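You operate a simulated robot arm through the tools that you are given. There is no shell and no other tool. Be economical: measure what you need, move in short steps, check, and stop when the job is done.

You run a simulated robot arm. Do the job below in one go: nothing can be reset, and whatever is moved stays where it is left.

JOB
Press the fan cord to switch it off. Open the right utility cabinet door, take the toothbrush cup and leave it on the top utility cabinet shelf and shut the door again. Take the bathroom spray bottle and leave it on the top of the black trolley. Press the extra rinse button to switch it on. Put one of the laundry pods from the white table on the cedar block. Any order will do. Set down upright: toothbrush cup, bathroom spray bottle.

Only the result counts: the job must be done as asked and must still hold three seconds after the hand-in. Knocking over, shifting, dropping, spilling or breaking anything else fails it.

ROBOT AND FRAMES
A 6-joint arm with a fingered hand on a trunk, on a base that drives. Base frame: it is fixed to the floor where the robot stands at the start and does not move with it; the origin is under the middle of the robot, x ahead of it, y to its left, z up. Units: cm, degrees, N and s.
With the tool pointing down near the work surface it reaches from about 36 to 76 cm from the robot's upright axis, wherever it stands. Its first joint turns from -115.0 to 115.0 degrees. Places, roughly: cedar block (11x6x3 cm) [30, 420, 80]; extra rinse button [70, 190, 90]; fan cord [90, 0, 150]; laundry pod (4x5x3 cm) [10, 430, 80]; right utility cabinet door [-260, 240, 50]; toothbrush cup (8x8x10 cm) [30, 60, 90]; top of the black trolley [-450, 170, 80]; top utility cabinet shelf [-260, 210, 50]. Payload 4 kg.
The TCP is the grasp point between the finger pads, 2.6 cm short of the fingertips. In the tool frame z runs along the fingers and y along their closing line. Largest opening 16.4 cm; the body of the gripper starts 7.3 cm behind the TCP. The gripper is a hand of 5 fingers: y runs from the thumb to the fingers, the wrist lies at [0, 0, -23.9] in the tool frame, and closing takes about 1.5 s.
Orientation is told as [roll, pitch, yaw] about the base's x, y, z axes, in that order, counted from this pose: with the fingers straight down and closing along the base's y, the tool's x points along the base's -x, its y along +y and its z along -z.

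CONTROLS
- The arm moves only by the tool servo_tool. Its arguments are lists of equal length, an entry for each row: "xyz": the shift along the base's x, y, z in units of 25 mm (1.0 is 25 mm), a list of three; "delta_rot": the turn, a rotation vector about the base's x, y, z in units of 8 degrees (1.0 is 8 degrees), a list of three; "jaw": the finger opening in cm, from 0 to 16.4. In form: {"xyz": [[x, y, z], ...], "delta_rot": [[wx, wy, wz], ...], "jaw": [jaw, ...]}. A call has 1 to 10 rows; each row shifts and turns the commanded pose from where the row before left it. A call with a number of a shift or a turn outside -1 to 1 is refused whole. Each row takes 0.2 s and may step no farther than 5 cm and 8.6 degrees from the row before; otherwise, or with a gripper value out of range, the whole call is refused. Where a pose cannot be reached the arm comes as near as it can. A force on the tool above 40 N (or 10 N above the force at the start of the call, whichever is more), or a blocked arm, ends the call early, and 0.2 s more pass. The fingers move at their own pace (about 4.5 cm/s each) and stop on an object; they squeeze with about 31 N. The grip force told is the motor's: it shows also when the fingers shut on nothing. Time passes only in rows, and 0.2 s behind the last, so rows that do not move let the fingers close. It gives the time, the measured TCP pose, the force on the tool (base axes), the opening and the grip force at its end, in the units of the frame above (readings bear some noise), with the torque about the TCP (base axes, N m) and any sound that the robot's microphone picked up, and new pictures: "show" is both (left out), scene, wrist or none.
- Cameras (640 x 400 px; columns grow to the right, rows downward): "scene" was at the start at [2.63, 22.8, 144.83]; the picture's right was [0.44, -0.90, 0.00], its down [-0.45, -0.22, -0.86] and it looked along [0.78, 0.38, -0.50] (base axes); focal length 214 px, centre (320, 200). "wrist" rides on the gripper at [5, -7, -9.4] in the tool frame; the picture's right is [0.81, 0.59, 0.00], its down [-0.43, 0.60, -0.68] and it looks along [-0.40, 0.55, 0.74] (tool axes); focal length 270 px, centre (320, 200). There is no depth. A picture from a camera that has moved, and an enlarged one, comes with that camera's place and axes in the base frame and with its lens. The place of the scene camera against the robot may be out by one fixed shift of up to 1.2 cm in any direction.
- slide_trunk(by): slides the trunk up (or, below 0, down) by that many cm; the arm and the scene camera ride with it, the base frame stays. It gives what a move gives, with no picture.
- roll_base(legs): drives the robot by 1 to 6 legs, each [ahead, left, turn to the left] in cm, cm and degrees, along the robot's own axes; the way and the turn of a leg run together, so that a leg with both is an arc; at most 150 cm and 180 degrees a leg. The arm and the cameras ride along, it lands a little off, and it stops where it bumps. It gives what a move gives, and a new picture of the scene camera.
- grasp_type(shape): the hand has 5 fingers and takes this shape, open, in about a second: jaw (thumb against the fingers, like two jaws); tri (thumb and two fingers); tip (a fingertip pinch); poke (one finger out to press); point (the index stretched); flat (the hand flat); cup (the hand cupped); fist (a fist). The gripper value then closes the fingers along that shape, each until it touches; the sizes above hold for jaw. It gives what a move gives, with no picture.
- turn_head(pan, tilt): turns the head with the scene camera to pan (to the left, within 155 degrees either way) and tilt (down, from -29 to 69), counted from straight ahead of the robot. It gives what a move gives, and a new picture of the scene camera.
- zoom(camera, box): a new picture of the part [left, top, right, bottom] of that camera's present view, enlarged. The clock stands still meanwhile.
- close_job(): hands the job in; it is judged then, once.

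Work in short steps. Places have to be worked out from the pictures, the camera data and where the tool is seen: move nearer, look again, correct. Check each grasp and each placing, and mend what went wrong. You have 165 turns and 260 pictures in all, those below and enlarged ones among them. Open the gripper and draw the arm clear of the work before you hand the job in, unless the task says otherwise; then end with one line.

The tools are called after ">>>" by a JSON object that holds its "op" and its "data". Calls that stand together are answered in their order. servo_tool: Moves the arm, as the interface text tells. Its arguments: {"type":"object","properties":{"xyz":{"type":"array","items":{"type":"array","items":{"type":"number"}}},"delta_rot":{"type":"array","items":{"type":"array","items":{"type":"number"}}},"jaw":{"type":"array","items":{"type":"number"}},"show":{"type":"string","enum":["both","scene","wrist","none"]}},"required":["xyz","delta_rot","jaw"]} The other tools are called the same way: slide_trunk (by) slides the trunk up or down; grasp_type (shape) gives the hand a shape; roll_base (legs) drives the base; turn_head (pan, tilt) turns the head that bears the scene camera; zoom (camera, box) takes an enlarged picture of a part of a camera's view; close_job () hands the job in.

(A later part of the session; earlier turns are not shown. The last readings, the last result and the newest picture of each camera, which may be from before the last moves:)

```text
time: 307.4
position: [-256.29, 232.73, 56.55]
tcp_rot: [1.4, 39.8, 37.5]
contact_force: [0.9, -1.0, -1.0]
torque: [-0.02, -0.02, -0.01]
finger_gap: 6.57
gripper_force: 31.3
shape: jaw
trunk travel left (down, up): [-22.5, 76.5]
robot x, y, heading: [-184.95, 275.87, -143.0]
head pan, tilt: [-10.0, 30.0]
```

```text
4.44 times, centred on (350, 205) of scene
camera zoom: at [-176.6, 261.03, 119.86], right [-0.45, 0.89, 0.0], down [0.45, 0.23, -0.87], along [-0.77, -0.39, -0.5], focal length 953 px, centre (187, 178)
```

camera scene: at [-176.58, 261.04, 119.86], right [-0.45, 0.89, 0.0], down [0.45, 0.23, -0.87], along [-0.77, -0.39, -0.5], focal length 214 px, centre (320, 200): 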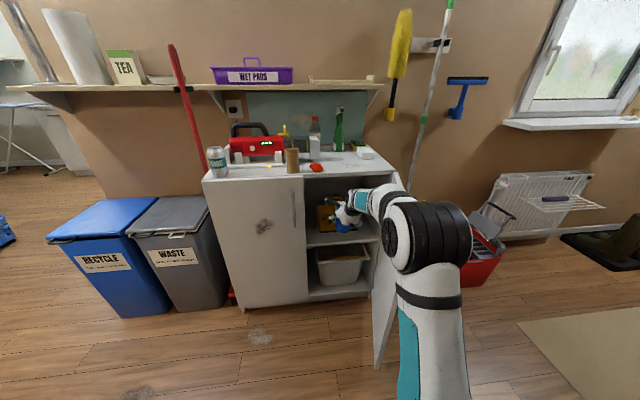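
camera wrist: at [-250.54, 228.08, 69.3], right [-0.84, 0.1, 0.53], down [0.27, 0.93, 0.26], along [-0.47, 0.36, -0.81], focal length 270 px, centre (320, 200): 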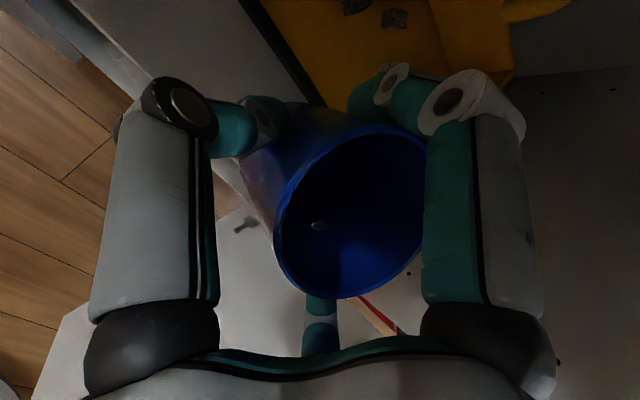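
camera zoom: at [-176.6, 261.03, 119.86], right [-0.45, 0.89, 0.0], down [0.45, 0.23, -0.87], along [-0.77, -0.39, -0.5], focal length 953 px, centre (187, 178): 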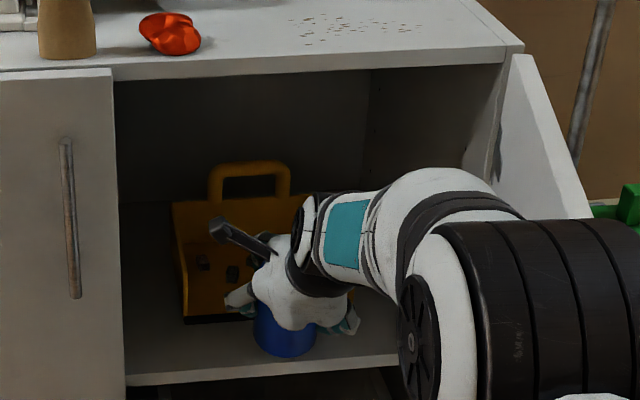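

Still hanging just above the shelf; there's more room behind than in front, so I shift 0.8 cm inward and keep lowering.

>>> {"op": "servo_tool", "data": {"xyz": [[-0.26, -0.19, 0], [0, 0, -0.12], [0, 0, -0.12], [0, 0, -0.12], [0, 0, 0]], "delta_rot": [[0, 0, 0], [0, 0, 0], [0, 0, 0], [0, 0, 0], [0, 0, 0]], "jaw": [5, 5, 5, 5, 5], "show": "none"}}

>>> {"op": "servo_tool", "data": {"xyz": [[0, 0, -0.1], [0, 0, -0.1], [0, 0, 0]], "delta_rot": [[0, 0, 0], [0, 0, 0], [0, 0, 0]], "jaw": [5, 5, 5], "show": "wrist"}}

>>> {"op": "zoom", "data": {"camera": "scene", "box": [300, 160, 400, 250]}}

```text
time: 308.6
position: [-257.06, 232.4, 55.66]
tcp_rot: [1.5, 39.8, 37.4]
contact_force: [-0.2, -0.3, -0.8]
torque: [-0.02, -0.03, 0.0]
finger_gap: 6.52
gripper_force: 31.2
shape: jaw
trunk travel left (down, up): [-22.5, 76.5]
robot x, y, heading: [-184.55, 275.81, -142.9]
head pan, tilt: [-10.0, 30.0]
```

```text
time: 309.4
position: [-257.04, 232.21, 55.12]
tcp_rot: [1.5, 39.9, 37.4]
contact_force: [-0.4, 0.9, -0.9]
torque: [0.02, -0.01, -0.02]
finger_gap: 6.56
gripper_force: 30.7
shape: jaw
trunk travel left (down, up): [-22.5, 76.5]
robot x, y, heading: [-185.22, 275.84, -142.9]
head pan, tilt: [-10.0, 30.0]
camera wrist: at [-251.13, 227.68, 65.31], right [-0.84, 0.1, 0.53], down [0.27, 0.93, 0.25], along [-0.47, 0.36, -0.81], focal length 270 px, centre (320, 200)
```

wrist: 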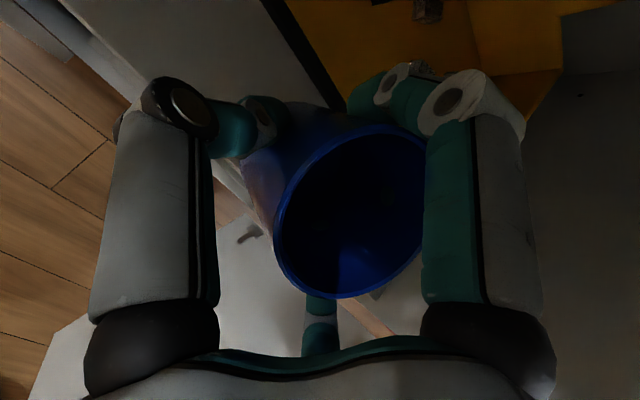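

```text
4.44 times, centred on (350, 205) of scene
camera zoom: at [-176.6, 261.03, 119.86], right [-0.45, 0.89, 0.0], down [0.45, 0.23, -0.87], along [-0.77, -0.39, -0.5], focal length 953 px, centre (187, 178)
```

zoom: 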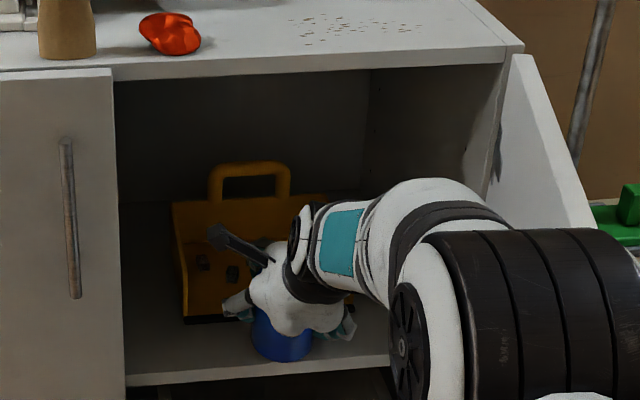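

>>> {"op": "servo_tool", "data": {"xyz": [[0, 0, -0.12], [0, 0, -0.12], [0, 0, 0]], "delta_rot": [[0, 0, 0], [0, 0, 0], [0, 0, 0]], "jaw": [5, 5, 5], "show": "none"}}

>>> {"op": "servo_tool", "data": {"xyz": [[0, 0, -0.12], [0, 0, -0.12], [0, 0, 0]], "delta_rot": [[0, 0, 0], [0, 0, 0], [0, 0, 0]], "jaw": [5, 5, 5], "show": "none"}}

>>> {"op": "zoom", "data": {"camera": "scene", "box": [320, 190, 400, 250]}}

```text
time: 310.2
position: [-257.0, 232.3, 54.75]
tcp_rot: [1.5, 40.0, 37.3]
contact_force: [3.2, 1.8, 11.7]
torque: [0.12, -0.37, -0.03]
finger_gap: 6.58
gripper_force: 31.2
shape: jaw
trunk travel left (down, up): [-22.5, 76.5]
robot x, y, heading: [-184.96, 276.17, -143.0]
head pan, tilt: [-10.0, 30.0]
```

```text
time: 311.0
position: [-257.06, 232.22, 54.63]
tcp_rot: [1.4, 40.4, 37.3]
contact_force: [5.9, -0.6, 34.7]
torque: [0.02, -0.87, -0.09]
finger_gap: 6.64
gripper_force: 30.9
shape: jaw
trunk travel left (down, up): [-22.5, 76.5]
robot x, y, heading: [-184.61, 276.11, -143.1]
head pan, tilt: [-10.0, 30.0]
```

```text
6.67 times, centred on (360, 220) of scene
camera zoom: at [-176.26, 261.22, 119.89], right [-0.45, 0.89, 0.0], down [0.44, 0.23, -0.87], along [-0.77, -0.39, -0.5], focal length 1430 px, centre (53, 67)
```

zoom: 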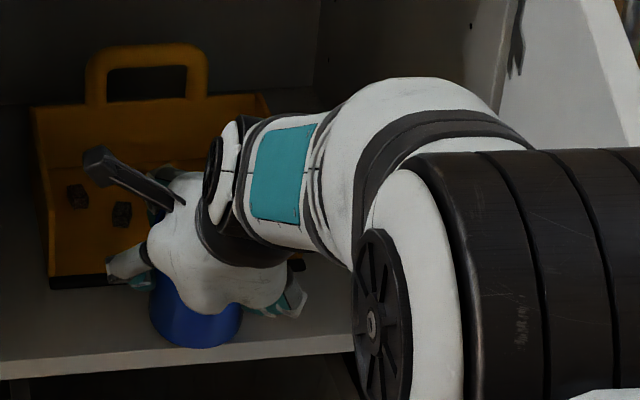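

The cup stands on the shelf (contact at its front edge). I ease up 2 mm and open slowly.

>>> {"op": "servo_tool", "data": {"xyz": [[0, 0, 0.12], [0, 0, 0], [0, 0, 0], [0, 0, 0], [0, 0, 0]], "delta_rot": [[0, 0, 0], [0, 0, 0], [0, 0, 0], [0, 0, 0], [0, 0, 0]], "jaw": [6, 7, 8, 8.5, 9], "show": "wrist"}}

>>> {"op": "zoom", "data": {"camera": "scene", "box": [320, 190, 400, 250]}}

```text
time: 312.2
position: [-257.01, 232.16, 54.09]
tcp_rot: [1.5, 39.7, 37.4]
contact_force: [0.5, 0.2, 1.0]
torque: [0.02, -0.02, 0.03]
finger_gap: 8.97
gripper_force: 0.0
shape: jaw
trunk travel left (down, up): [-22.5, 76.5]
robot x, y, heading: [-184.93, 275.83, -143.3]
head pan, tilt: [-10.0, 30.0]
camera wrist: at [-251.09, 227.7, 64.28], right [-0.84, 0.1, 0.53], down [0.27, 0.93, 0.26], along [-0.47, 0.36, -0.81], focal length 270 px, centre (320, 200)
```

wrist: 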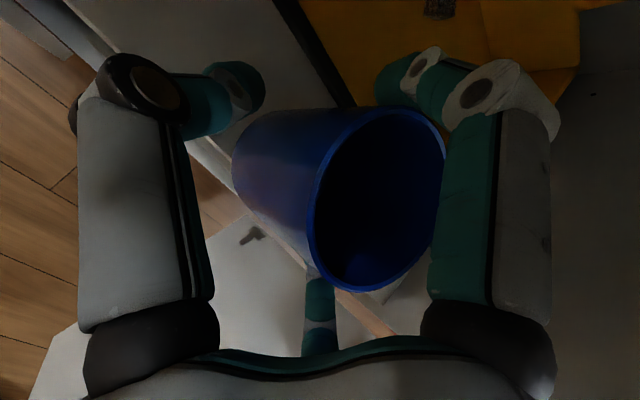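

```text
6.67 times, centred on (360, 220) of scene
camera zoom: at [-176.59, 261.04, 119.85], right [-0.45, 0.89, 0.0], down [0.45, 0.23, -0.87], along [-0.77, -0.39, -0.5], focal length 1430 px, centre (53, 67)
```

zoom: 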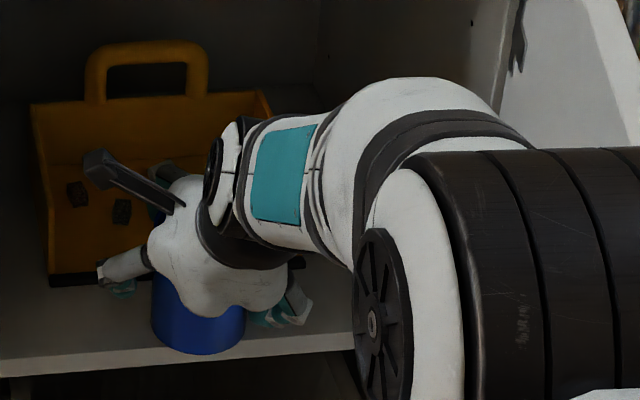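

The cup overhangs the shelf's front edge by ~1–2 cm (shelf is a bit lower/deeper than I figured; strip is v≈63.6–74). I re-grip, lift 1 cm, and move it 2.4 cm inward.

>>> {"op": "servo_tool", "data": {"xyz": [[0, 0, 0], [0, 0, 0], [0, 0, 0], [0, 0, 0], [0, 0, 0.2], [0, 0, 0.2], [0, 0, 0.1], [-0.38, -0.29, 0], [-0.38, -0.29, 0], [0, 0, 0]], "delta_rot": [[0, 0, 0], [0, 0, 0], [0, 0, 0], [0, 0, 0], [0, 0, 0], [0, 0, 0], [0, 0, 0], [0, 0, 0], [0, 0, 0], [0, 0, 0]], "jaw": [7, 6, 5, 5, 5, 5, 5, 5, 5, 5], "show": "wrist"}}

>>> {"op": "zoom", "data": {"camera": "scene", "box": [320, 190, 400, 250]}}

```text
time: 314.4
position: [-258.93, 230.79, 55.43]
tcp_rot: [1.5, 39.8, 37.3]
contact_force: [-0.4, -0.2, -0.7]
torque: [0.01, -0.03, 0.0]
finger_gap: 6.5
gripper_force: 31.5
shape: jaw
trunk travel left (down, up): [-22.5, 76.5]
robot x, y, heading: [-184.63, 276.13, -143.1]
head pan, tilt: [-10.0, 30.0]
camera wrist: at [-253.04, 226.25, 65.56], right [-0.84, 0.1, 0.53], down [0.27, 0.93, 0.25], along [-0.47, 0.36, -0.81], focal length 270 px, centre (320, 200)
```

wrist: 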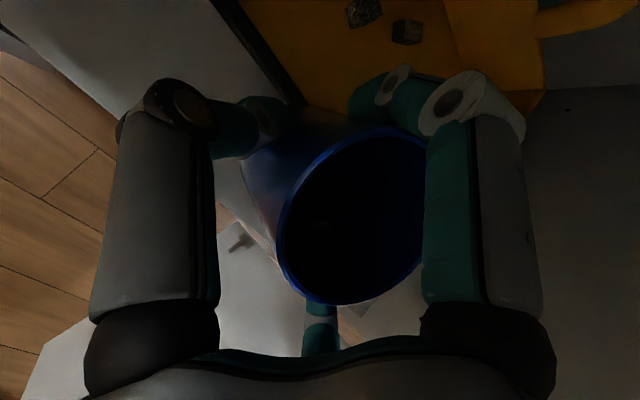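

```text
6.67 times, centred on (360, 220) of scene
camera zoom: at [-176.61, 261.03, 119.86], right [-0.45, 0.89, 0.0], down [0.45, 0.23, -0.87], along [-0.77, -0.39, -0.5], focal length 1430 px, centre (53, 67)
```

zoom: 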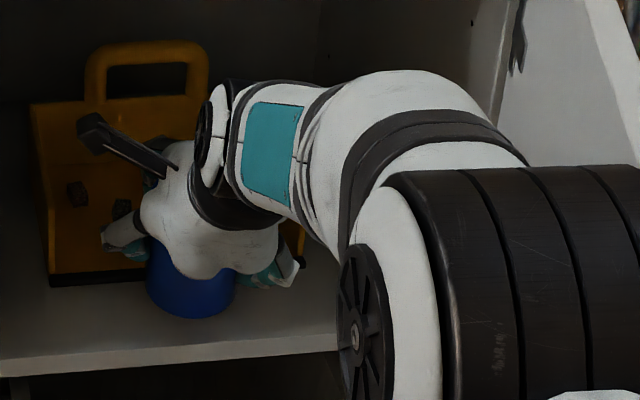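

Now well placed between pan lip and shelf edge. I lower the last ~1.3 cm until contact.

>>> {"op": "servo_tool", "data": {"xyz": [[0, 0, -0.16], [0, 0, -0.16], [0, 0, -0.12], [0, 0, 0]], "delta_rot": [[0, 0, 0], [0, 0, 0], [0, 0, 0], [0, 0, 0]], "jaw": [5, 5, 5, 5], "show": "none"}}

>>> {"op": "servo_tool", "data": {"xyz": [[0, 0, -0.1], [0, 0, -0.1], [0, 0, 0]], "delta_rot": [[0, 0, 0], [0, 0, 0], [0, 0, 0]], "jaw": [5, 5, 5], "show": "none"}}

```text
time: 315.4
position: [-259.01, 230.78, 54.54]
tcp_rot: [1.5, 40.1, 37.4]
contact_force: [1.7, 0.4, 7.2]
torque: [0.11, -0.23, -0.01]
finger_gap: 6.53
gripper_force: 30.5
shape: jaw
trunk travel left (down, up): [-22.5, 76.5]
robot x, y, heading: [-184.61, 276.08, -143.1]
head pan, tilt: [-10.0, 30.0]
```

```text
time: 316.2
position: [-258.89, 230.71, 54.5]
tcp_rot: [1.5, 40.2, 37.3]
contact_force: [4.1, -1.6, 27.0]
torque: [0.16, -0.53, -0.1]
finger_gap: 6.56
gripper_force: 30.8
shape: jaw
trunk travel left (down, up): [-22.5, 76.5]
robot x, y, heading: [-184.99, 276.29, -143.1]
head pan, tilt: [-10.0, 30.0]
```

In contact. I ease up 2 mm, open to 10, and look.

>>> {"op": "servo_tool", "data": {"xyz": [[0, 0, 0.1], [0, 0, 0], [0, 0, 0], [0, 0, 0], [0, 0, 0], [0, 0, 0]], "delta_rot": [[0, 0, 0], [0, 0, 0], [0, 0, 0], [0, 0, 0], [0, 0, 0], [0, 0, 0]], "jaw": [6, 7, 8, 9, 10, 10], "show": "wrist"}}

>>> {"op": "zoom", "data": {"camera": "scene", "box": [320, 190, 400, 250]}}

```text
time: 317.6
position: [-258.94, 230.78, 54.01]
tcp_rot: [1.5, 39.7, 37.4]
contact_force: [-0.5, -0.3, 0.5]
torque: [0.02, 0.01, -0.03]
finger_gap: 9.95
gripper_force: 0.0
shape: jaw
trunk travel left (down, up): [-22.5, 76.5]
robot x, y, heading: [-184.9, 275.83, -142.9]
head pan, tilt: [-10.0, 30.0]
camera wrist: at [-252.94, 226.29, 64.21], right [-0.84, 0.1, 0.53], down [0.27, 0.93, 0.26], along [-0.47, 0.36, -0.81], focal length 270 px, centre (320, 200)
```

wrist: 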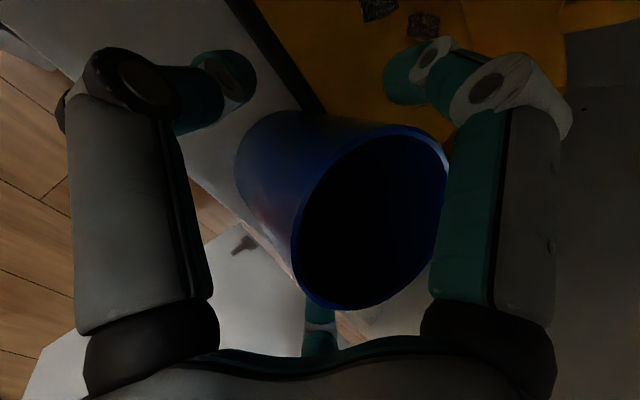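

```text
6.67 times, centred on (360, 220) of scene
camera zoom: at [-176.59, 261.04, 119.86], right [-0.45, 0.89, 0.0], down [0.45, 0.23, -0.87], along [-0.77, -0.39, -0.5], focal length 1430 px, centre (53, 67)
```

zoom: 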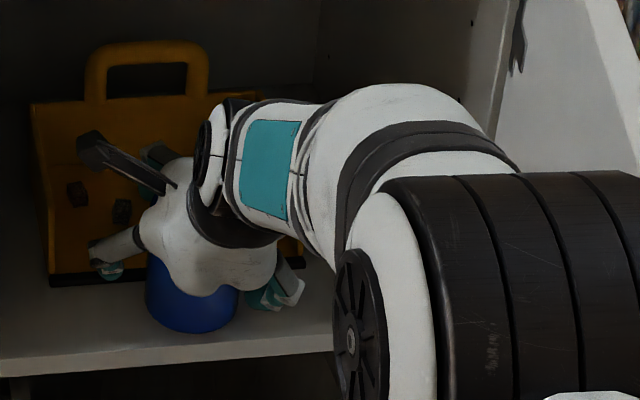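

Cup stands free in place. I raise the hand straight up over it, then withdraw.

>>> {"op": "servo_tool", "data": {"xyz": [[0, 0, 0.4], [0, 0, 0.8], [0, 0, 0.8], [0, 0, 0.8], [0, 0, 0.6]], "delta_rot": [[0, 0, 0], [0, 0, 0], [0, 0, 0], [0, 0, 0], [0, 0, 0]], "jaw": [10.5, 10.5, 10.5, 10.5, 10.5], "show": "wrist"}}

>>> {"op": "zoom", "data": {"camera": "scene", "box": [310, 170, 400, 250]}}

```text
time: 318.8
position: [-259.15, 230.7, 62.56]
tcp_rot: [1.6, 39.8, 37.4]
contact_force: [0.2, -0.2, -0.3]
torque: [0.01, -0.02, -0.03]
finger_gap: 10.45
gripper_force: 0.1
shape: jaw
trunk travel left (down, up): [-22.5, 76.5]
robot x, y, heading: [-185.45, 276.1, -143.0]
head pan, tilt: [-10.0, 30.0]
camera wrist: at [-253.14, 226.22, 72.77], right [-0.84, 0.1, 0.53], down [0.27, 0.93, 0.26], along [-0.47, 0.36, -0.81], focal length 270 px, centre (320, 200)
```

wrist: 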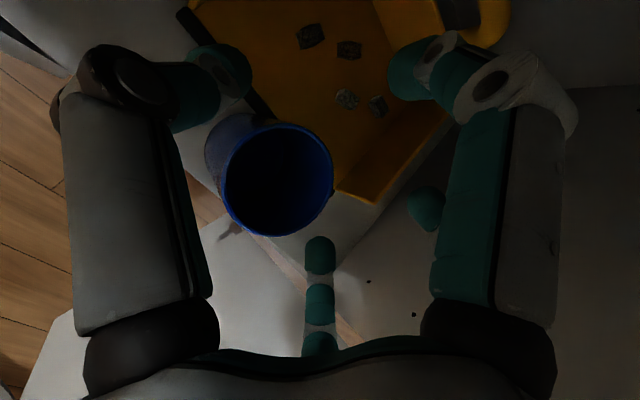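

```text
5.00 times, centred on (355, 210) of scene
camera zoom: at [-176.6, 261.03, 119.86], right [-0.45, 0.89, 0.0], down [0.45, 0.23, -0.87], along [-0.77, -0.39, -0.5], focal length 1072 px, centre (145, 150)
```

zoom: 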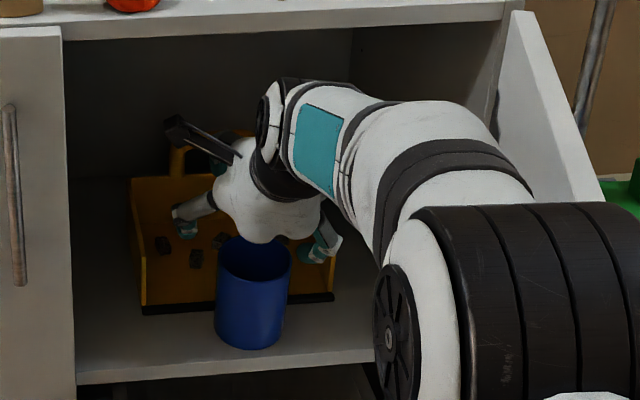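

The cup stands upright on the shelf. I rise 2 cm more and withdraw straight back out of the cabinet.

>>> {"op": "servo_tool", "data": {"xyz": [[0, 0, 0.7], [0.64, 0.48, 0], [0.8, 0.6, 0], [0.8, 0.6, 0], [0.8, 0.6, 0], [0.8, 0.6, 0], [0.8, 0.6, 0], [0.8, 0.6, 0], [0.8, 0.6, 0]], "delta_rot": [[0, 0, 0], [0, 0, 0], [0, 0, 0], [0, 0, 0], [0, 0, 0], [0, 0, 0], [0, 0, 0], [0, 0, 0], [0, 0, 0]], "jaw": [10.5, 10.5, 10.5, 10.5, 10.5, 10.5, 10.5, 10.5, 10.5], "show": "scene"}}

>>> {"op": "zoom", "data": {"camera": "scene", "box": [290, 150, 430, 260]}}

```text
time: 320.8
position: [-243.39, 242.55, 64.38]
tcp_rot: [1.5, 39.8, 37.4]
contact_force: [0.0, -0.2, -0.6]
torque: [0.01, 0.01, 0.0]
finger_gap: 10.44
gripper_force: 0.0
shape: jaw
trunk travel left (down, up): [-22.5, 76.5]
robot x, y, heading: [-184.83, 276.13, -143.0]
head pan, tilt: [-10.0, 30.0]
camera scene: at [-176.6, 261.03, 119.86], right [-0.45, 0.89, 0.0], down [0.45, 0.23, -0.87], along [-0.77, -0.39, -0.5], focal length 214 px, centre (320, 200)
```

scene: 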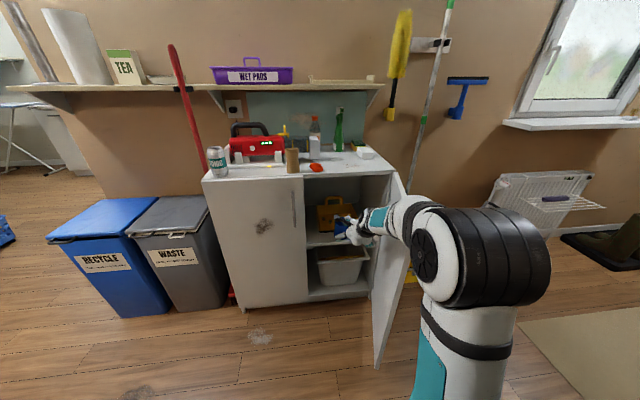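

```text
3.64 times, centred on (360, 205) of scene
camera zoom: at [-176.6, 261.03, 119.86], right [-0.45, 0.89, 0.0], down [0.45, 0.23, -0.87], along [-0.77, -0.39, -0.5], focal length 780 px, centre (174, 182)
```

zoom: 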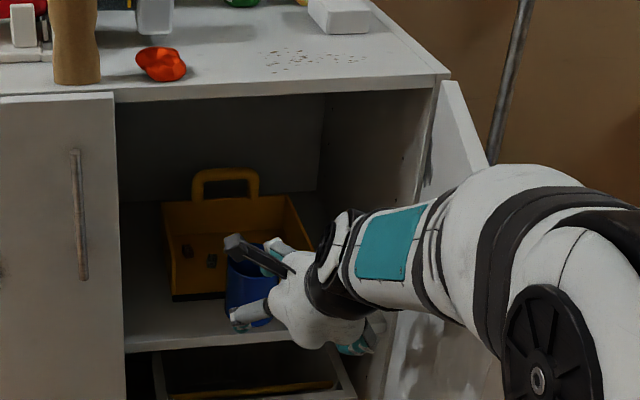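

Hand is out over the cup safely. I pull the arm back further and look at the floor space right of the door.

>>> {"op": "servo_tool", "data": {"xyz": [[0.8, 0.6, 0], [0.8, 0.6, 0], [0.8, 0.6, 0], [0.8, 0.6, 0], [0.8, 0.6, 0], [0.8, 0.6, 0], [0.8, 0.6, 0], [0.8, 0.6, 0], [0.8, 0.6, 0]], "delta_rot": [[0, 0, 0], [0, 0, 0], [0, 0, 0], [0, 0, 0], [0, 0, 0], [0, 0, 0], [0, 0, 0], [0, 0, 0], [0, 0, 0]], "jaw": [8, 5, 2, 0, 0, 0, 0, 0, 0], "show": "none"}}

>>> {"op": "turn_head", "data": {"pan": -15, "tilt": 35}}

>>> {"op": "turn_head", "data": {"pan": -90, "tilt": 35}}

```text
time: 323.0
position: [-227.12, 254.89, 60.84]
tcp_rot: [-0.2, 35.6, 36.6]
contact_force: [0.3, -0.1, -0.4]
torque: [-0.01, -0.03, -0.03]
finger_gap: 0.0
gripper_force: 31.0
shape: jaw
out of reach, approached as far as the arm can: row 8, 9
trunk travel left (down, up): [-22.5, 76.5]
robot x, y, heading: [-184.93, 276.34, -142.9]
head pan, tilt: [-10.0, 30.0]
stopped in row 9: the arm was blocked; the commanded pose is now the measured one
```

```text
time: 323.6
position: [-226.93, 254.84, 60.65]
tcp_rot: [-0.1, 35.5, 36.5]
contact_force: [-0.3, -1.1, -0.2]
torque: [0.01, 0.02, 0.0]
finger_gap: 0.0
gripper_force: 30.9
shape: jaw
trunk travel left (down, up): [-22.5, 76.5]
robot x, y, heading: [-184.98, 275.66, -143.1]
head pan, tilt: [-15.0, 35.0]
camera scene: at [-176.69, 261.85, 119.13], right [-0.38, 0.93, 0.0], down [0.53, 0.22, -0.82], along [-0.76, -0.31, -0.57], focal length 214 px, centre (320, 200)
```

scene: 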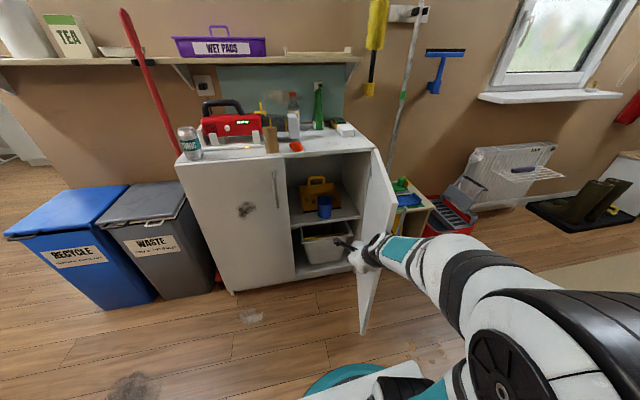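

```text
time: 325.1
position: [-226.94, 254.7, 60.73]
tcp_rot: [-0.2, 35.8, 36.7]
contact_force: [-0.5, 0.2, 0.1]
torque: [-0.02, 0.02, 0.0]
finger_gap: 0.0
gripper_force: 30.9
shape: jaw
trunk travel left (down, up): [-22.5, 76.5]
robot x, y, heading: [-185.01, 275.78, -142.9]
head pan, tilt: [-90.0, 35.0]
camera scene: at [-173.83, 272.18, 119.07], right [0.8, 0.6, 0.0], down [0.35, -0.46, -0.82], along [-0.49, 0.65, -0.57], focal length 214 px, centre (320, 200)
```

scene: 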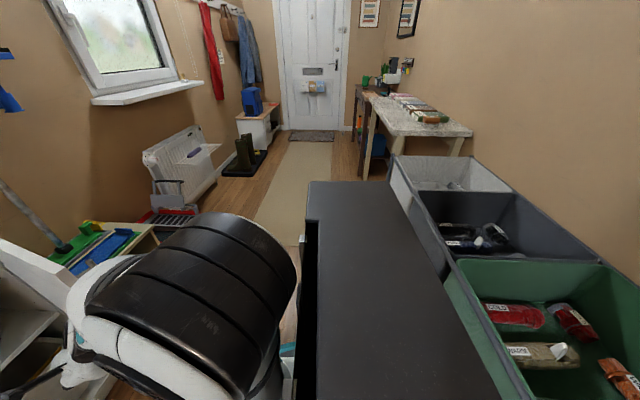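

The right side has room at the present line but bins close behind, so I go over the door: raise the trunk, then strafe right with the hand above the door top.

>>> {"op": "slide_trunk", "data": {"by": 40}}

>>> {"op": "roll_base", "data": {"legs": [[0, -25, 0], [0, -22, 0]]}}

>>> {"op": "turn_head", "data": {"pan": 0, "tilt": 45}}

```text
time: 328.9
position: [-227.1, 254.89, 100.83]
tcp_rot: [-0.1, 35.8, 36.6]
contact_force: [1.1, -0.5, -0.7]
torque: [0.03, 0.01, -0.01]
finger_gap: 0.02
gripper_force: 31.0
shape: jaw
trunk travel left (down, up): [-62.5, 36.5]
robot x, y, heading: [-185.3, 276.02, -142.9]
head pan, tilt: [-90.0, 35.0]
```

```text
time: 332.1
position: [-255.38, 292.59, 100.84]
tcp_rot: [-0.2, 35.8, 36.5]
contact_force: [-0.1, 0.9, -0.3]
torque: [-0.06, -0.01, 0.02]
finger_gap: 0.0
gripper_force: 30.9
shape: jaw
trunk travel left (down, up): [-62.5, 36.5]
robot x, y, heading: [-213.4, 313.92, -142.7]
head pan, tilt: [-90.0, 35.0]
camera scene: at [-202.27, 309.89, 159.09], right [0.8, 0.6, 0.0], down [0.35, -0.46, -0.82], along [-0.49, 0.65, -0.57], focal length 214 px, centre (320, 200)
```

scene: 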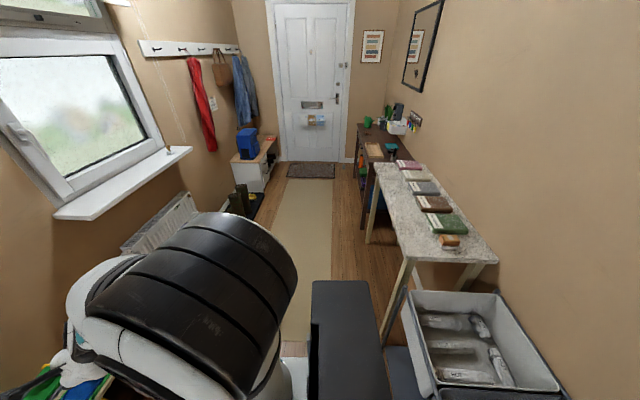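

```text
time: 333.7
position: [-255.41, 292.53, 100.96]
tcp_rot: [-0.1, 35.8, 36.6]
contact_force: [0.0, 0.6, -0.6]
torque: [0.01, -0.01, -0.01]
finger_gap: 0.0
gripper_force: 30.7
shape: jaw
trunk travel left (down, up): [-62.5, 36.5]
robot x, y, heading: [-213.73, 313.56, -142.8]
head pan, tilt: [0.0, 45.0]
camera scene: at [-203.41, 297.9, 157.6], right [-0.6, 0.8, 0.0], down [0.56, 0.43, -0.71], along [-0.57, -0.43, -0.71], focal length 214 px, centre (320, 200)
```

scene: 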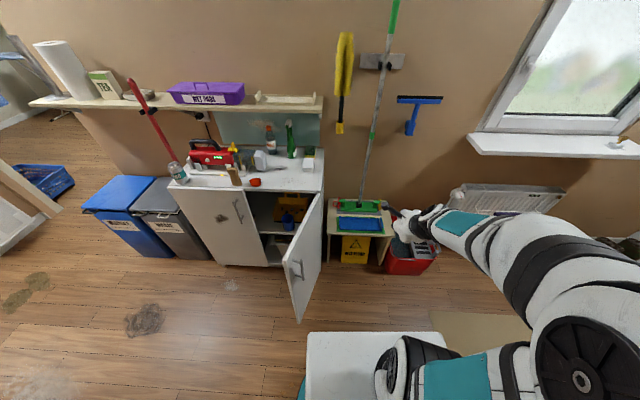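

I'm past the door now, with its outer face and handle visible. I yaw the hand to point toward the door and lower it.

>>> {"op": "servo_tool", "data": {"xyz": [[-0.2, 0.2, 0], [-0.2, 0.2, 0], [-0.2, 0.2, 0], [0, 0, 0], [0, 0, 0], [0, 0, 0], [0, 0, 0]], "delta_rot": [[0, 0, 1], [0, 0, 1], [0, 0, 1], [0, 0, 1], [0, 0, 1], [0, 0, 1], [0, 0, 0.5]], "jaw": [0, 0, 0, 0, 0, 0, 0], "show": "none"}}

>>> {"op": "slide_trunk", "data": {"by": -32}}

>>> {"op": "turn_head", "data": {"pan": 0, "tilt": 40}}

```text
time: 335.3
position: [-256.86, 293.92, 100.77]
tcp_rot: [-0.2, 35.8, 88.7]
contact_force: [0.0, -0.8, 0.0]
torque: [0.0, -0.03, -0.03]
finger_gap: 0.0
gripper_force: 30.9
shape: jaw
trunk travel left (down, up): [-62.5, 36.5]
robot x, y, heading: [-213.07, 313.89, -143.1]
head pan, tilt: [0.0, 45.0]
```

```text
time: 338.5
position: [-256.95, 294.06, 68.9]
tcp_rot: [-0.1, 35.9, 88.7]
contact_force: [0.5, 0.8, 0.4]
torque: [0.04, -0.01, -0.02]
finger_gap: 0.01
gripper_force: 31.8
shape: jaw
trunk travel left (down, up): [-30.5, 68.5]
robot x, y, heading: [-213.48, 313.91, -143.2]
head pan, tilt: [0.0, 45.0]
```

```text
time: 339.1
position: [-256.92, 294.08, 68.87]
tcp_rot: [-0.1, 35.8, 88.6]
contact_force: [1.0, -0.5, -0.7]
torque: [-0.02, 0.01, 0.01]
finger_gap: 0.0
gripper_force: 30.9
shape: jaw
trunk travel left (down, up): [-30.5, 68.5]
robot x, y, heading: [-213.28, 313.94, -143.0]
head pan, tilt: [0.0, 40.0]
camera scene: at [-203.7, 297.67, 126.32], right [-0.6, 0.8, 0.0], down [0.51, 0.39, -0.77], along [-0.61, -0.46, -0.64], focal length 214 px, centre (320, 200)
```

scene: 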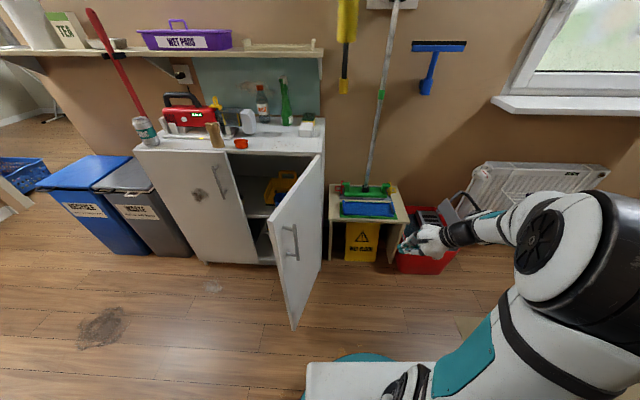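

The hand is right of the door pointing at it. I strafe left 40 cm to start swinging the door shut.

>>> {"op": "roll_base", "data": {"legs": [[0, 25, 0], [0, 15, 0]]}}

```text
time: 341.9
position: [-232.82, 261.99, 68.79]
tcp_rot: [-0.1, 35.9, 88.3]
contact_force: [0.2, -0.7, 0.3]
torque: [0.01, 0.03, -0.01]
finger_gap: 0.02
gripper_force: 31.3
shape: jaw
trunk travel left (down, up): [-30.5, 68.5]
robot x, y, heading: [-189.13, 281.39, -143.3]
head pan, tilt: [0.0, 40.0]
camera scene: at [-179.65, 265.44, 126.33], right [-0.6, 0.8, 0.0], down [0.52, 0.38, -0.77], along [-0.61, -0.46, -0.64], focal length 214 px, centre (320, 200)
```

scene: 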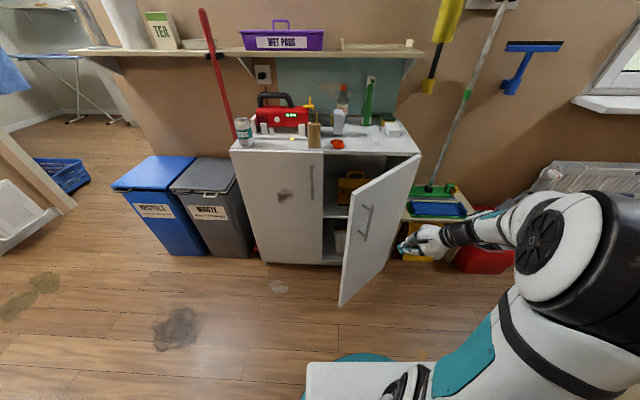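

Door is swinging (~55°). I push on with the arm along the closing arc.

>>> {"op": "servo_tool", "data": {"xyz": [[-0.2, -0.92, 0], [-0.2, -0.92, 0], [-0.2, -0.92, 0], [-0.2, -0.92, 0], [-0.2, -0.92, 0], [-0.2, -0.92, 0], [-0.2, -0.92, 0], [-0.2, -0.92, 0], [-0.2, -0.92, 0]], "delta_rot": [[0, 0, 0], [0, 0, 0], [0, 0, 0], [0, 0, 0], [0, 0, 0], [0, 0, 0], [0, 0, 0], [0, 0, 0], [0, 0, 0]], "jaw": [0, 0, 0, 0, 0, 0, 0, 0, 0], "show": "scene"}}

```text
time: 343.9
position: [-237.4, 241.22, 68.84]
tcp_rot: [-0.1, 35.9, 88.3]
contact_force: [-0.3, -0.5, 0.4]
torque: [-0.01, 0.0, -0.01]
finger_gap: 0.0
gripper_force: 30.8
shape: jaw
trunk travel left (down, up): [-30.5, 68.5]
robot x, y, heading: [-189.22, 281.2, -143.4]
head pan, tilt: [0.0, 40.0]
camera scene: at [-179.64, 265.43, 126.33], right [-0.6, 0.8, 0.0], down [0.52, 0.38, -0.77], along [-0.61, -0.46, -0.64], focal length 214 px, centre (320, 200)
```

scene: 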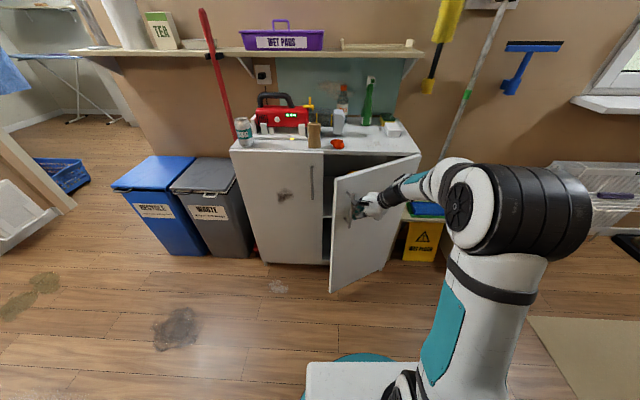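

Door ~25–30° now. I keep pushing inward until it seats.

>>> {"op": "servo_tool", "data": {"xyz": [[-0.45, -0.74, 0], [-0.45, -0.74, 0], [-0.45, -0.74, 0], [-0.45, -0.74, 0], [-0.5, -0.6, 0], [-0.5, -0.6, 0]], "delta_rot": [[0, 0, 0], [0, 0, 0], [0, 0, 0], [0, 0, 0], [0, 0, 0], [0, 0, 0]], "jaw": [0, 0, 0, 0, 0, 0], "show": "scene"}}

>>> {"op": "zoom", "data": {"camera": "scene", "box": [220, 120, 440, 290]}}

```text
time: 345.3
position: [-244.35, 230.95, 68.87]
tcp_rot: [-0.1, 35.8, 88.4]
contact_force: [0.6, 0.2, -0.1]
torque: [0.0, -0.01, 0.0]
finger_gap: 0.0
gripper_force: 30.9
shape: jaw
trunk travel left (down, up): [-30.5, 68.5]
robot x, y, heading: [-189.65, 281.5, -143.7]
head pan, tilt: [0.0, 40.0]
camera scene: at [-179.64, 265.43, 126.33], right [-0.6, 0.8, 0.0], down [0.52, 0.38, -0.77], along [-0.61, -0.46, -0.64], focal length 214 px, centre (320, 200)
```

scene: 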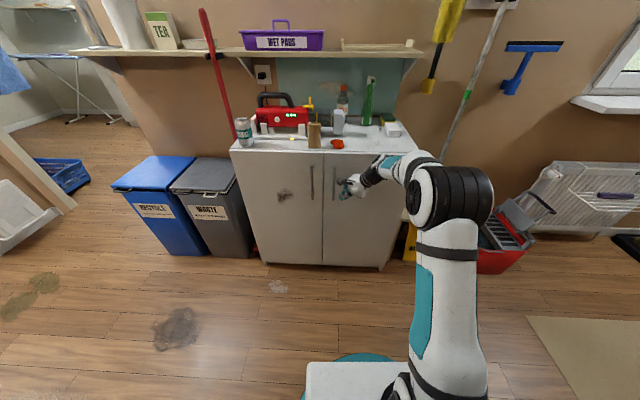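

```text
2.35 times, centred on (330, 205) of scene
camera zoom: at [-179.64, 265.43, 126.33], right [-0.6, 0.8, 0.0], down [0.52, 0.38, -0.77], along [-0.61, -0.46, -0.64], focal length 505 px, centre (296, 188)
```

zoom: 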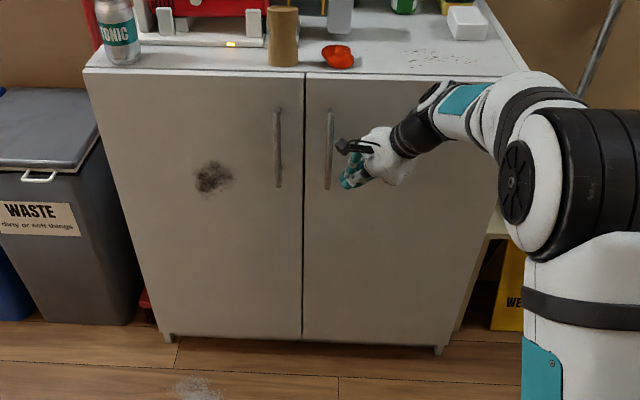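

Nearly shut. A last gentle push until there is resistance.

>>> {"op": "servo_tool", "data": {"xyz": [[-0.4, -0.3, 0], [-0.4, -0.3, 0], [-0.4, -0.3, 0], [-0.4, -0.3, 0], [-0.4, -0.3, 0]], "delta_rot": [[0, 0, 0], [0, 0, 0], [0, 0, 0], [0, 0, 0], [0, 0, 0]], "jaw": [0, 0, 0, 0, 0], "show": "none"}}

>>> {"op": "zoom", "data": {"camera": "scene", "box": [270, 130, 430, 250]}}

```text
time: 346.1
position: [-246.52, 229.11, 68.7]
tcp_rot: [-0.9, 35.5, 88.3]
contact_force: [17.6, 13.7, 5.0]
torque: [-0.99, 1.56, -0.93]
finger_gap: 0.01
gripper_force: 30.6
shape: jaw
trunk travel left (down, up): [-30.5, 68.5]
robot x, y, heading: [-189.24, 281.47, -143.3]
head pan, tilt: [0.0, 40.0]
stopped in row 4: the force on the tool passed its limit (the readings are from after the stop); the commanded pose is now the measured one
```

```text
3.33 times, centred on (350, 190) of scene
camera zoom: at [-179.4, 265.62, 126.34], right [-0.6, 0.8, 0.0], down [0.51, 0.38, -0.77], along [-0.61, -0.46, -0.64], focal length 715 px, centre (220, 233)
```

zoom: 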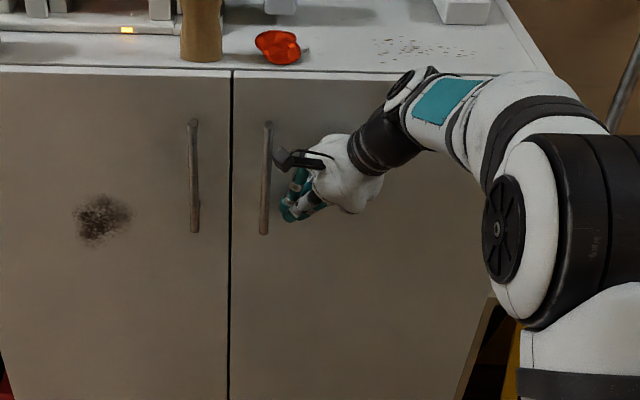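

The door is flush and resists: closed. I pull the arm back and drive back down the hall to look into the laundry room.

>>> {"op": "servo_tool", "data": {"xyz": [[0.6, 0.45, 0], [0.8, 0.6, 0], [0.8, 0.6, 0], [0.8, 0.6, 0], [0.8, 0.6, 0]], "delta_rot": [[0, 0, 0], [0, 0, 0], [0, 0, 0], [0, 0, 0], [0, 0, 0]], "jaw": [0, 0, 0, 0, 0], "show": "none"}}

>>> {"op": "roll_base", "data": {"legs": [[0, 60, 0], [10, 50, 0]]}}

>>> {"op": "turn_head", "data": {"pan": -70, "tilt": 30}}

>>> {"op": "turn_head", "data": {"pan": 150, "tilt": 30}}

```text
time: 347.4
position: [-237.31, 236.1, 68.6]
tcp_rot: [-0.7, 35.3, 88.2]
contact_force: [0.0, -0.4, -0.7]
torque: [0.0, 0.01, 0.01]
finger_gap: 0.02
gripper_force: 30.9
shape: jaw
trunk travel left (down, up): [-30.5, 68.5]
robot x, y, heading: [-189.1, 281.64, -143.5]
head pan, tilt: [0.0, 40.0]
```

```text
time: 353.3
position: [-179.35, 141.92, 68.54]
tcp_rot: [-0.8, 35.4, 88.6]
contact_force: [0.2, -0.1, 0.6]
torque: [0.02, 0.0, 0.0]
finger_gap: 0.0
gripper_force: 31.6
shape: jaw
trunk travel left (down, up): [-30.5, 68.5]
robot x, y, heading: [-132.02, 187.48, -142.7]
head pan, tilt: [0.0, 40.0]
camera scene: at [-121.79, 171.64, 126.33], right [-0.6, 0.8, 0.0], down [0.51, 0.39, -0.77], along [-0.61, -0.46, -0.64], focal length 214 px, centre (320, 200)
```

scene: 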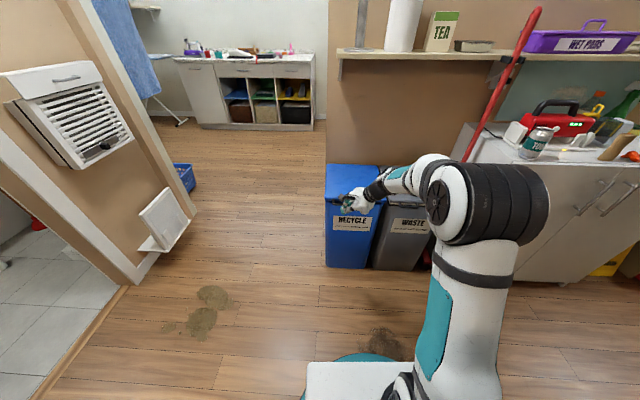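

```text
time: 354.7
position: [-179.33, 141.97, 68.59]
tcp_rot: [-0.8, 35.5, 88.6]
contact_force: [0.3, 0.3, -0.5]
torque: [-0.02, 0.02, 0.03]
finger_gap: 0.01
gripper_force: 31.2
shape: jaw
trunk travel left (down, up): [-30.5, 68.5]
robot x, y, heading: [-131.28, 187.78, -142.9]
head pan, tilt: [-70.0, 30.0]
camera scene: at [-122.62, 181.67, 127.86], right [0.54, 0.84, 0.0], down [0.42, -0.27, -0.87], along [-0.73, 0.47, -0.5], focal length 214 px, centre (320, 200)
```

scene: 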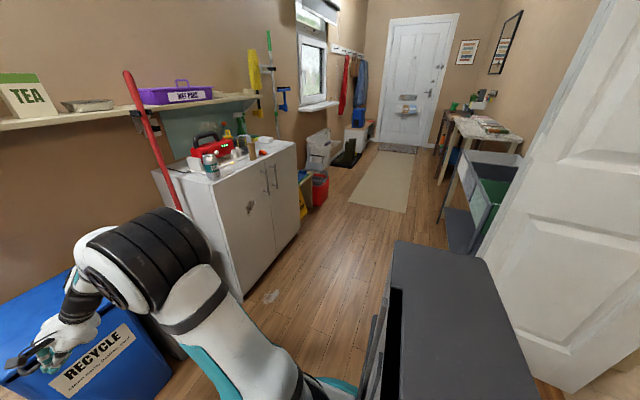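

```text
time: 357.9
position: [-179.33, 141.94, 68.58]
tcp_rot: [-0.8, 35.4, 88.6]
contact_force: [0.1, 0.4, -0.2]
torque: [-0.01, -0.04, 0.0]
finger_gap: 0.02
gripper_force: 31.2
shape: jaw
trunk travel left (down, up): [-30.5, 68.5]
robot x, y, heading: [-131.32, 187.86, -142.5]
head pan, tilt: [150.0, 30.0]
camera scene: at [-106.04, 177.89, 127.86], right [0.12, -0.99, 0.0], down [-0.5, -0.06, -0.87], along [0.86, 0.11, -0.5], focal length 214 px, centre (320, 200)
```

scene: 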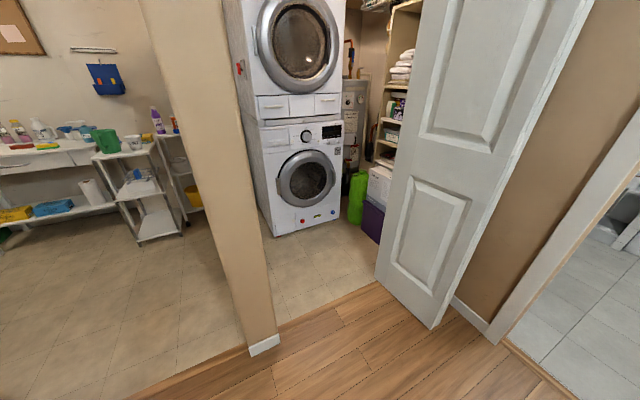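

Layout is clear: the washer's front is at v≈−177 (u 94–165), reached between the post (u≈203) and the white door leaf (u≈111). I strafe to u≈150, turn right 180° and look.

>>> {"op": "roll_base", "data": {"legs": [[0, 78, 0], [0, 0, -179.5]]}}

>>> {"op": "turn_head", "data": {"pan": 0, "tilt": 35}}

```text
time: 369.4
position: [-37.59, 172.42, 68.62]
tcp_rot: [-0.8, 35.5, -90.8]
contact_force: [0.7, 0.0, 0.4]
torque: [0.02, 0.03, 0.03]
finger_gap: 0.0
gripper_force: 30.9
shape: jaw
trunk travel left (down, up): [-30.5, 68.5]
robot x, y, heading: [-84.68, 126.48, 37.9]
head pan, tilt: [150.0, 30.0]
camera scene: at [-109.49, 136.19, 127.86], right [-0.13, 0.99, 0.0], down [0.5, 0.07, -0.87], along [-0.86, -0.12, -0.5], focal length 214 px, centre (320, 200)
```

scene: 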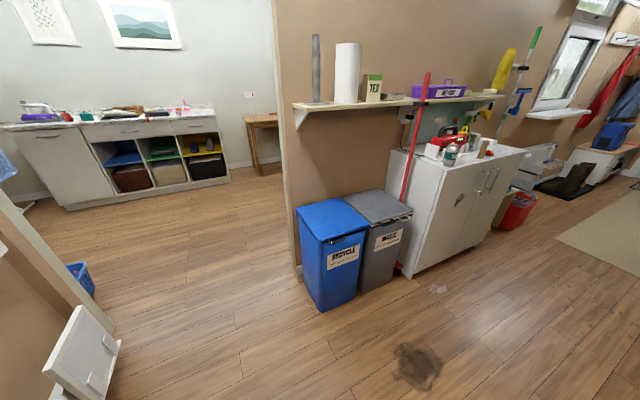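

```text
time: 371.7
position: [-37.59, 172.45, 68.65]
tcp_rot: [-0.9, 35.5, -90.8]
contact_force: [0.1, 0.2, 0.0]
torque: [0.0, 0.01, 0.01]
finger_gap: 0.0
gripper_force: 31.0
shape: jaw
trunk travel left (down, up): [-30.5, 68.5]
robot x, y, heading: [-84.85, 126.31, 37.5]
head pan, tilt: [0.0, 35.0]
camera scene: at [-93.56, 142.8, 127.08], right [0.61, -0.79, 0.0], down [-0.45, -0.35, -0.82], along [0.65, 0.5, -0.57], focal length 214 px, centre (320, 200)
```

scene: 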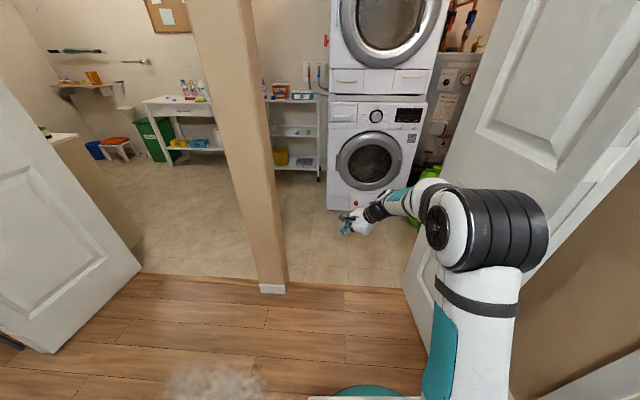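

I zoom on the washer panel to find the extra rinse button.

>>> {"op": "zoom", "data": {"camera": "scene", "box": [320, 70, 440, 145]}}

>>> {"op": "zoom", "data": {"camera": "scene", "box": [320, 140, 440, 215]}}

```text
5.33 times, centred on (380, 108) of scene
camera zoom: at [-93.56, 142.8, 127.08], right [0.61, -0.79, 0.0], down [-0.45, -0.35, -0.82], along [0.65, 0.5, -0.57], focal length 1144 px, centre (0, 693)
```

zoom: 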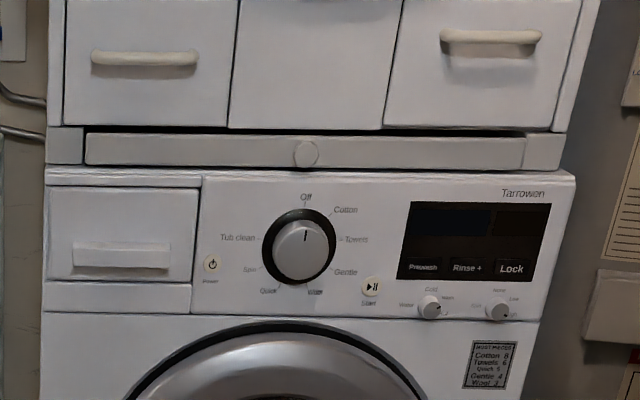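

```text
5.33 times, centred on (380, 178) of scene
camera zoom: at [-93.56, 142.8, 127.08], right [0.61, -0.79, 0.0], down [-0.45, -0.35, -0.82], along [0.65, 0.5, -0.57], focal length 1144 px, centre (0, 320)
```

zoom: 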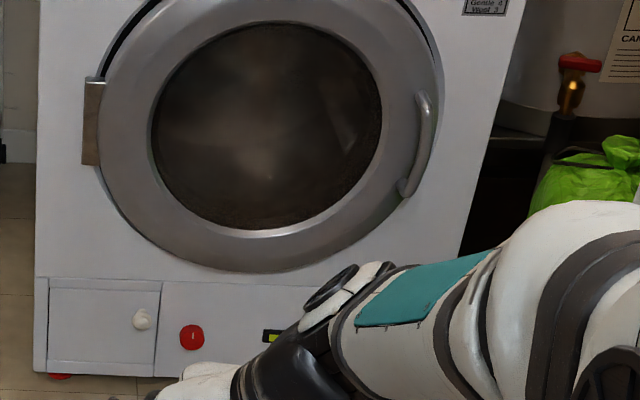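

"Rinse +" is on the display panel at ≈[70, 190, 86.5]. I drive in to ~70 cm from the washer.

>>> {"op": "roll_base", "data": {"legs": [[60, -3, -0.5], [35, 0, 0]]}}

>>> {"op": "grasp_type", "data": {"shape": "poke"}}

>>> {"op": "turn_head", "data": {"pan": -25, "tilt": 30}}

>>> {"op": "zoom", "data": {"camera": "wrist", "box": [0, 0, 640, 400]}}

```text
time: 377.0
position: [39.33, 228.08, 68.62]
tcp_rot: [-0.8, 35.5, -90.7]
contact_force: [-0.2, 0.1, 0.7]
torque: [0.04, 0.01, -0.06]
finger_gap: 0.0
gripper_force: 30.9
shape: jaw
trunk travel left (down, up): [-30.5, 68.5]
robot x, y, heading: [-7.8, 181.86, 37.6]
head pan, tilt: [0.0, 35.0]
camera scene: at [-16.59, 198.52, 127.08], right [0.61, -0.79, 0.0], down [-0.45, -0.35, -0.82], along [0.65, 0.5, -0.57], focal length 214 px, centre (320, 200)
```

scene: 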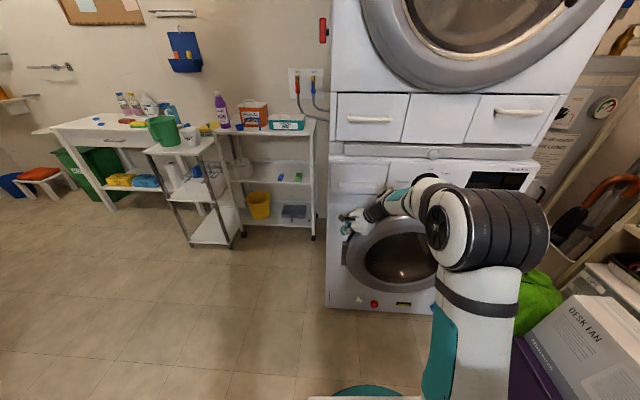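

```text
time: 377.9
position: [39.4, 228.28, 68.62]
tcp_rot: [-0.8, 35.4, -90.7]
contact_force: [1.1, -0.2, 0.1]
torque: [-0.01, -0.02, 0.02]
finger_gap: 0.0
gripper_force: 0.2
shape: poke
trunk travel left (down, up): [-30.5, 68.5]
robot x, y, heading: [-7.75, 181.95, 38.1]
head pan, tilt: [0.0, 35.0]
```

```text
time: 378.8
position: [39.25, 228.29, 68.55]
tcp_rot: [-0.8, 35.4, -90.7]
contact_force: [-0.4, -0.9, 0.4]
torque: [-0.01, 0.03, 0.01]
finger_gap: 0.01
gripper_force: 0.0
shape: poke
trunk travel left (down, up): [-30.5, 68.5]
robot x, y, heading: [-7.81, 181.81, 38.2]
head pan, tilt: [-25.0, 30.0]
camera scene: at [-14.72, 195.13, 127.86], right [0.22, -0.97, 0.0], down [-0.49, -0.11, -0.87], along [0.84, 0.19, -0.5], focal length 214 px, centre (320, 200)
```

scene: 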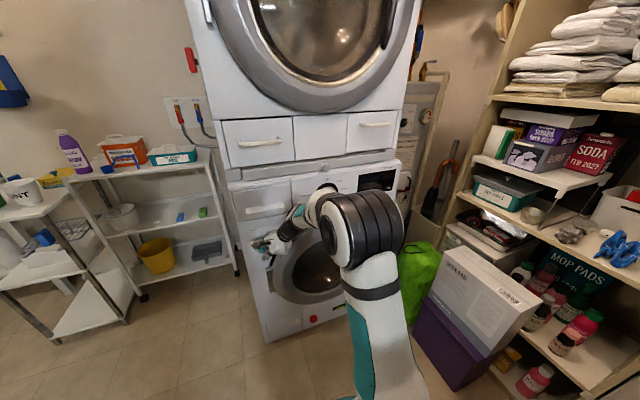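

```text
1.00 times, centred on (320, 200) of wrist
camera zoom: at [32.48, 226.88, 79.12], right [0.6, 0.66, 0.46], down [0.6, -0.75, 0.29], along [0.54, 0.1, -0.84], focal length 270 px, centre (320, 200)
```

zoom: 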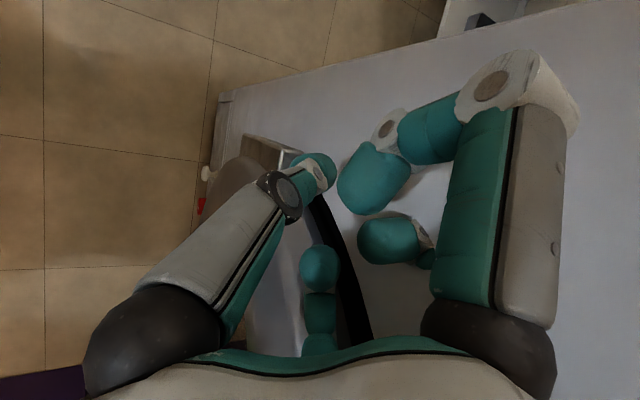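

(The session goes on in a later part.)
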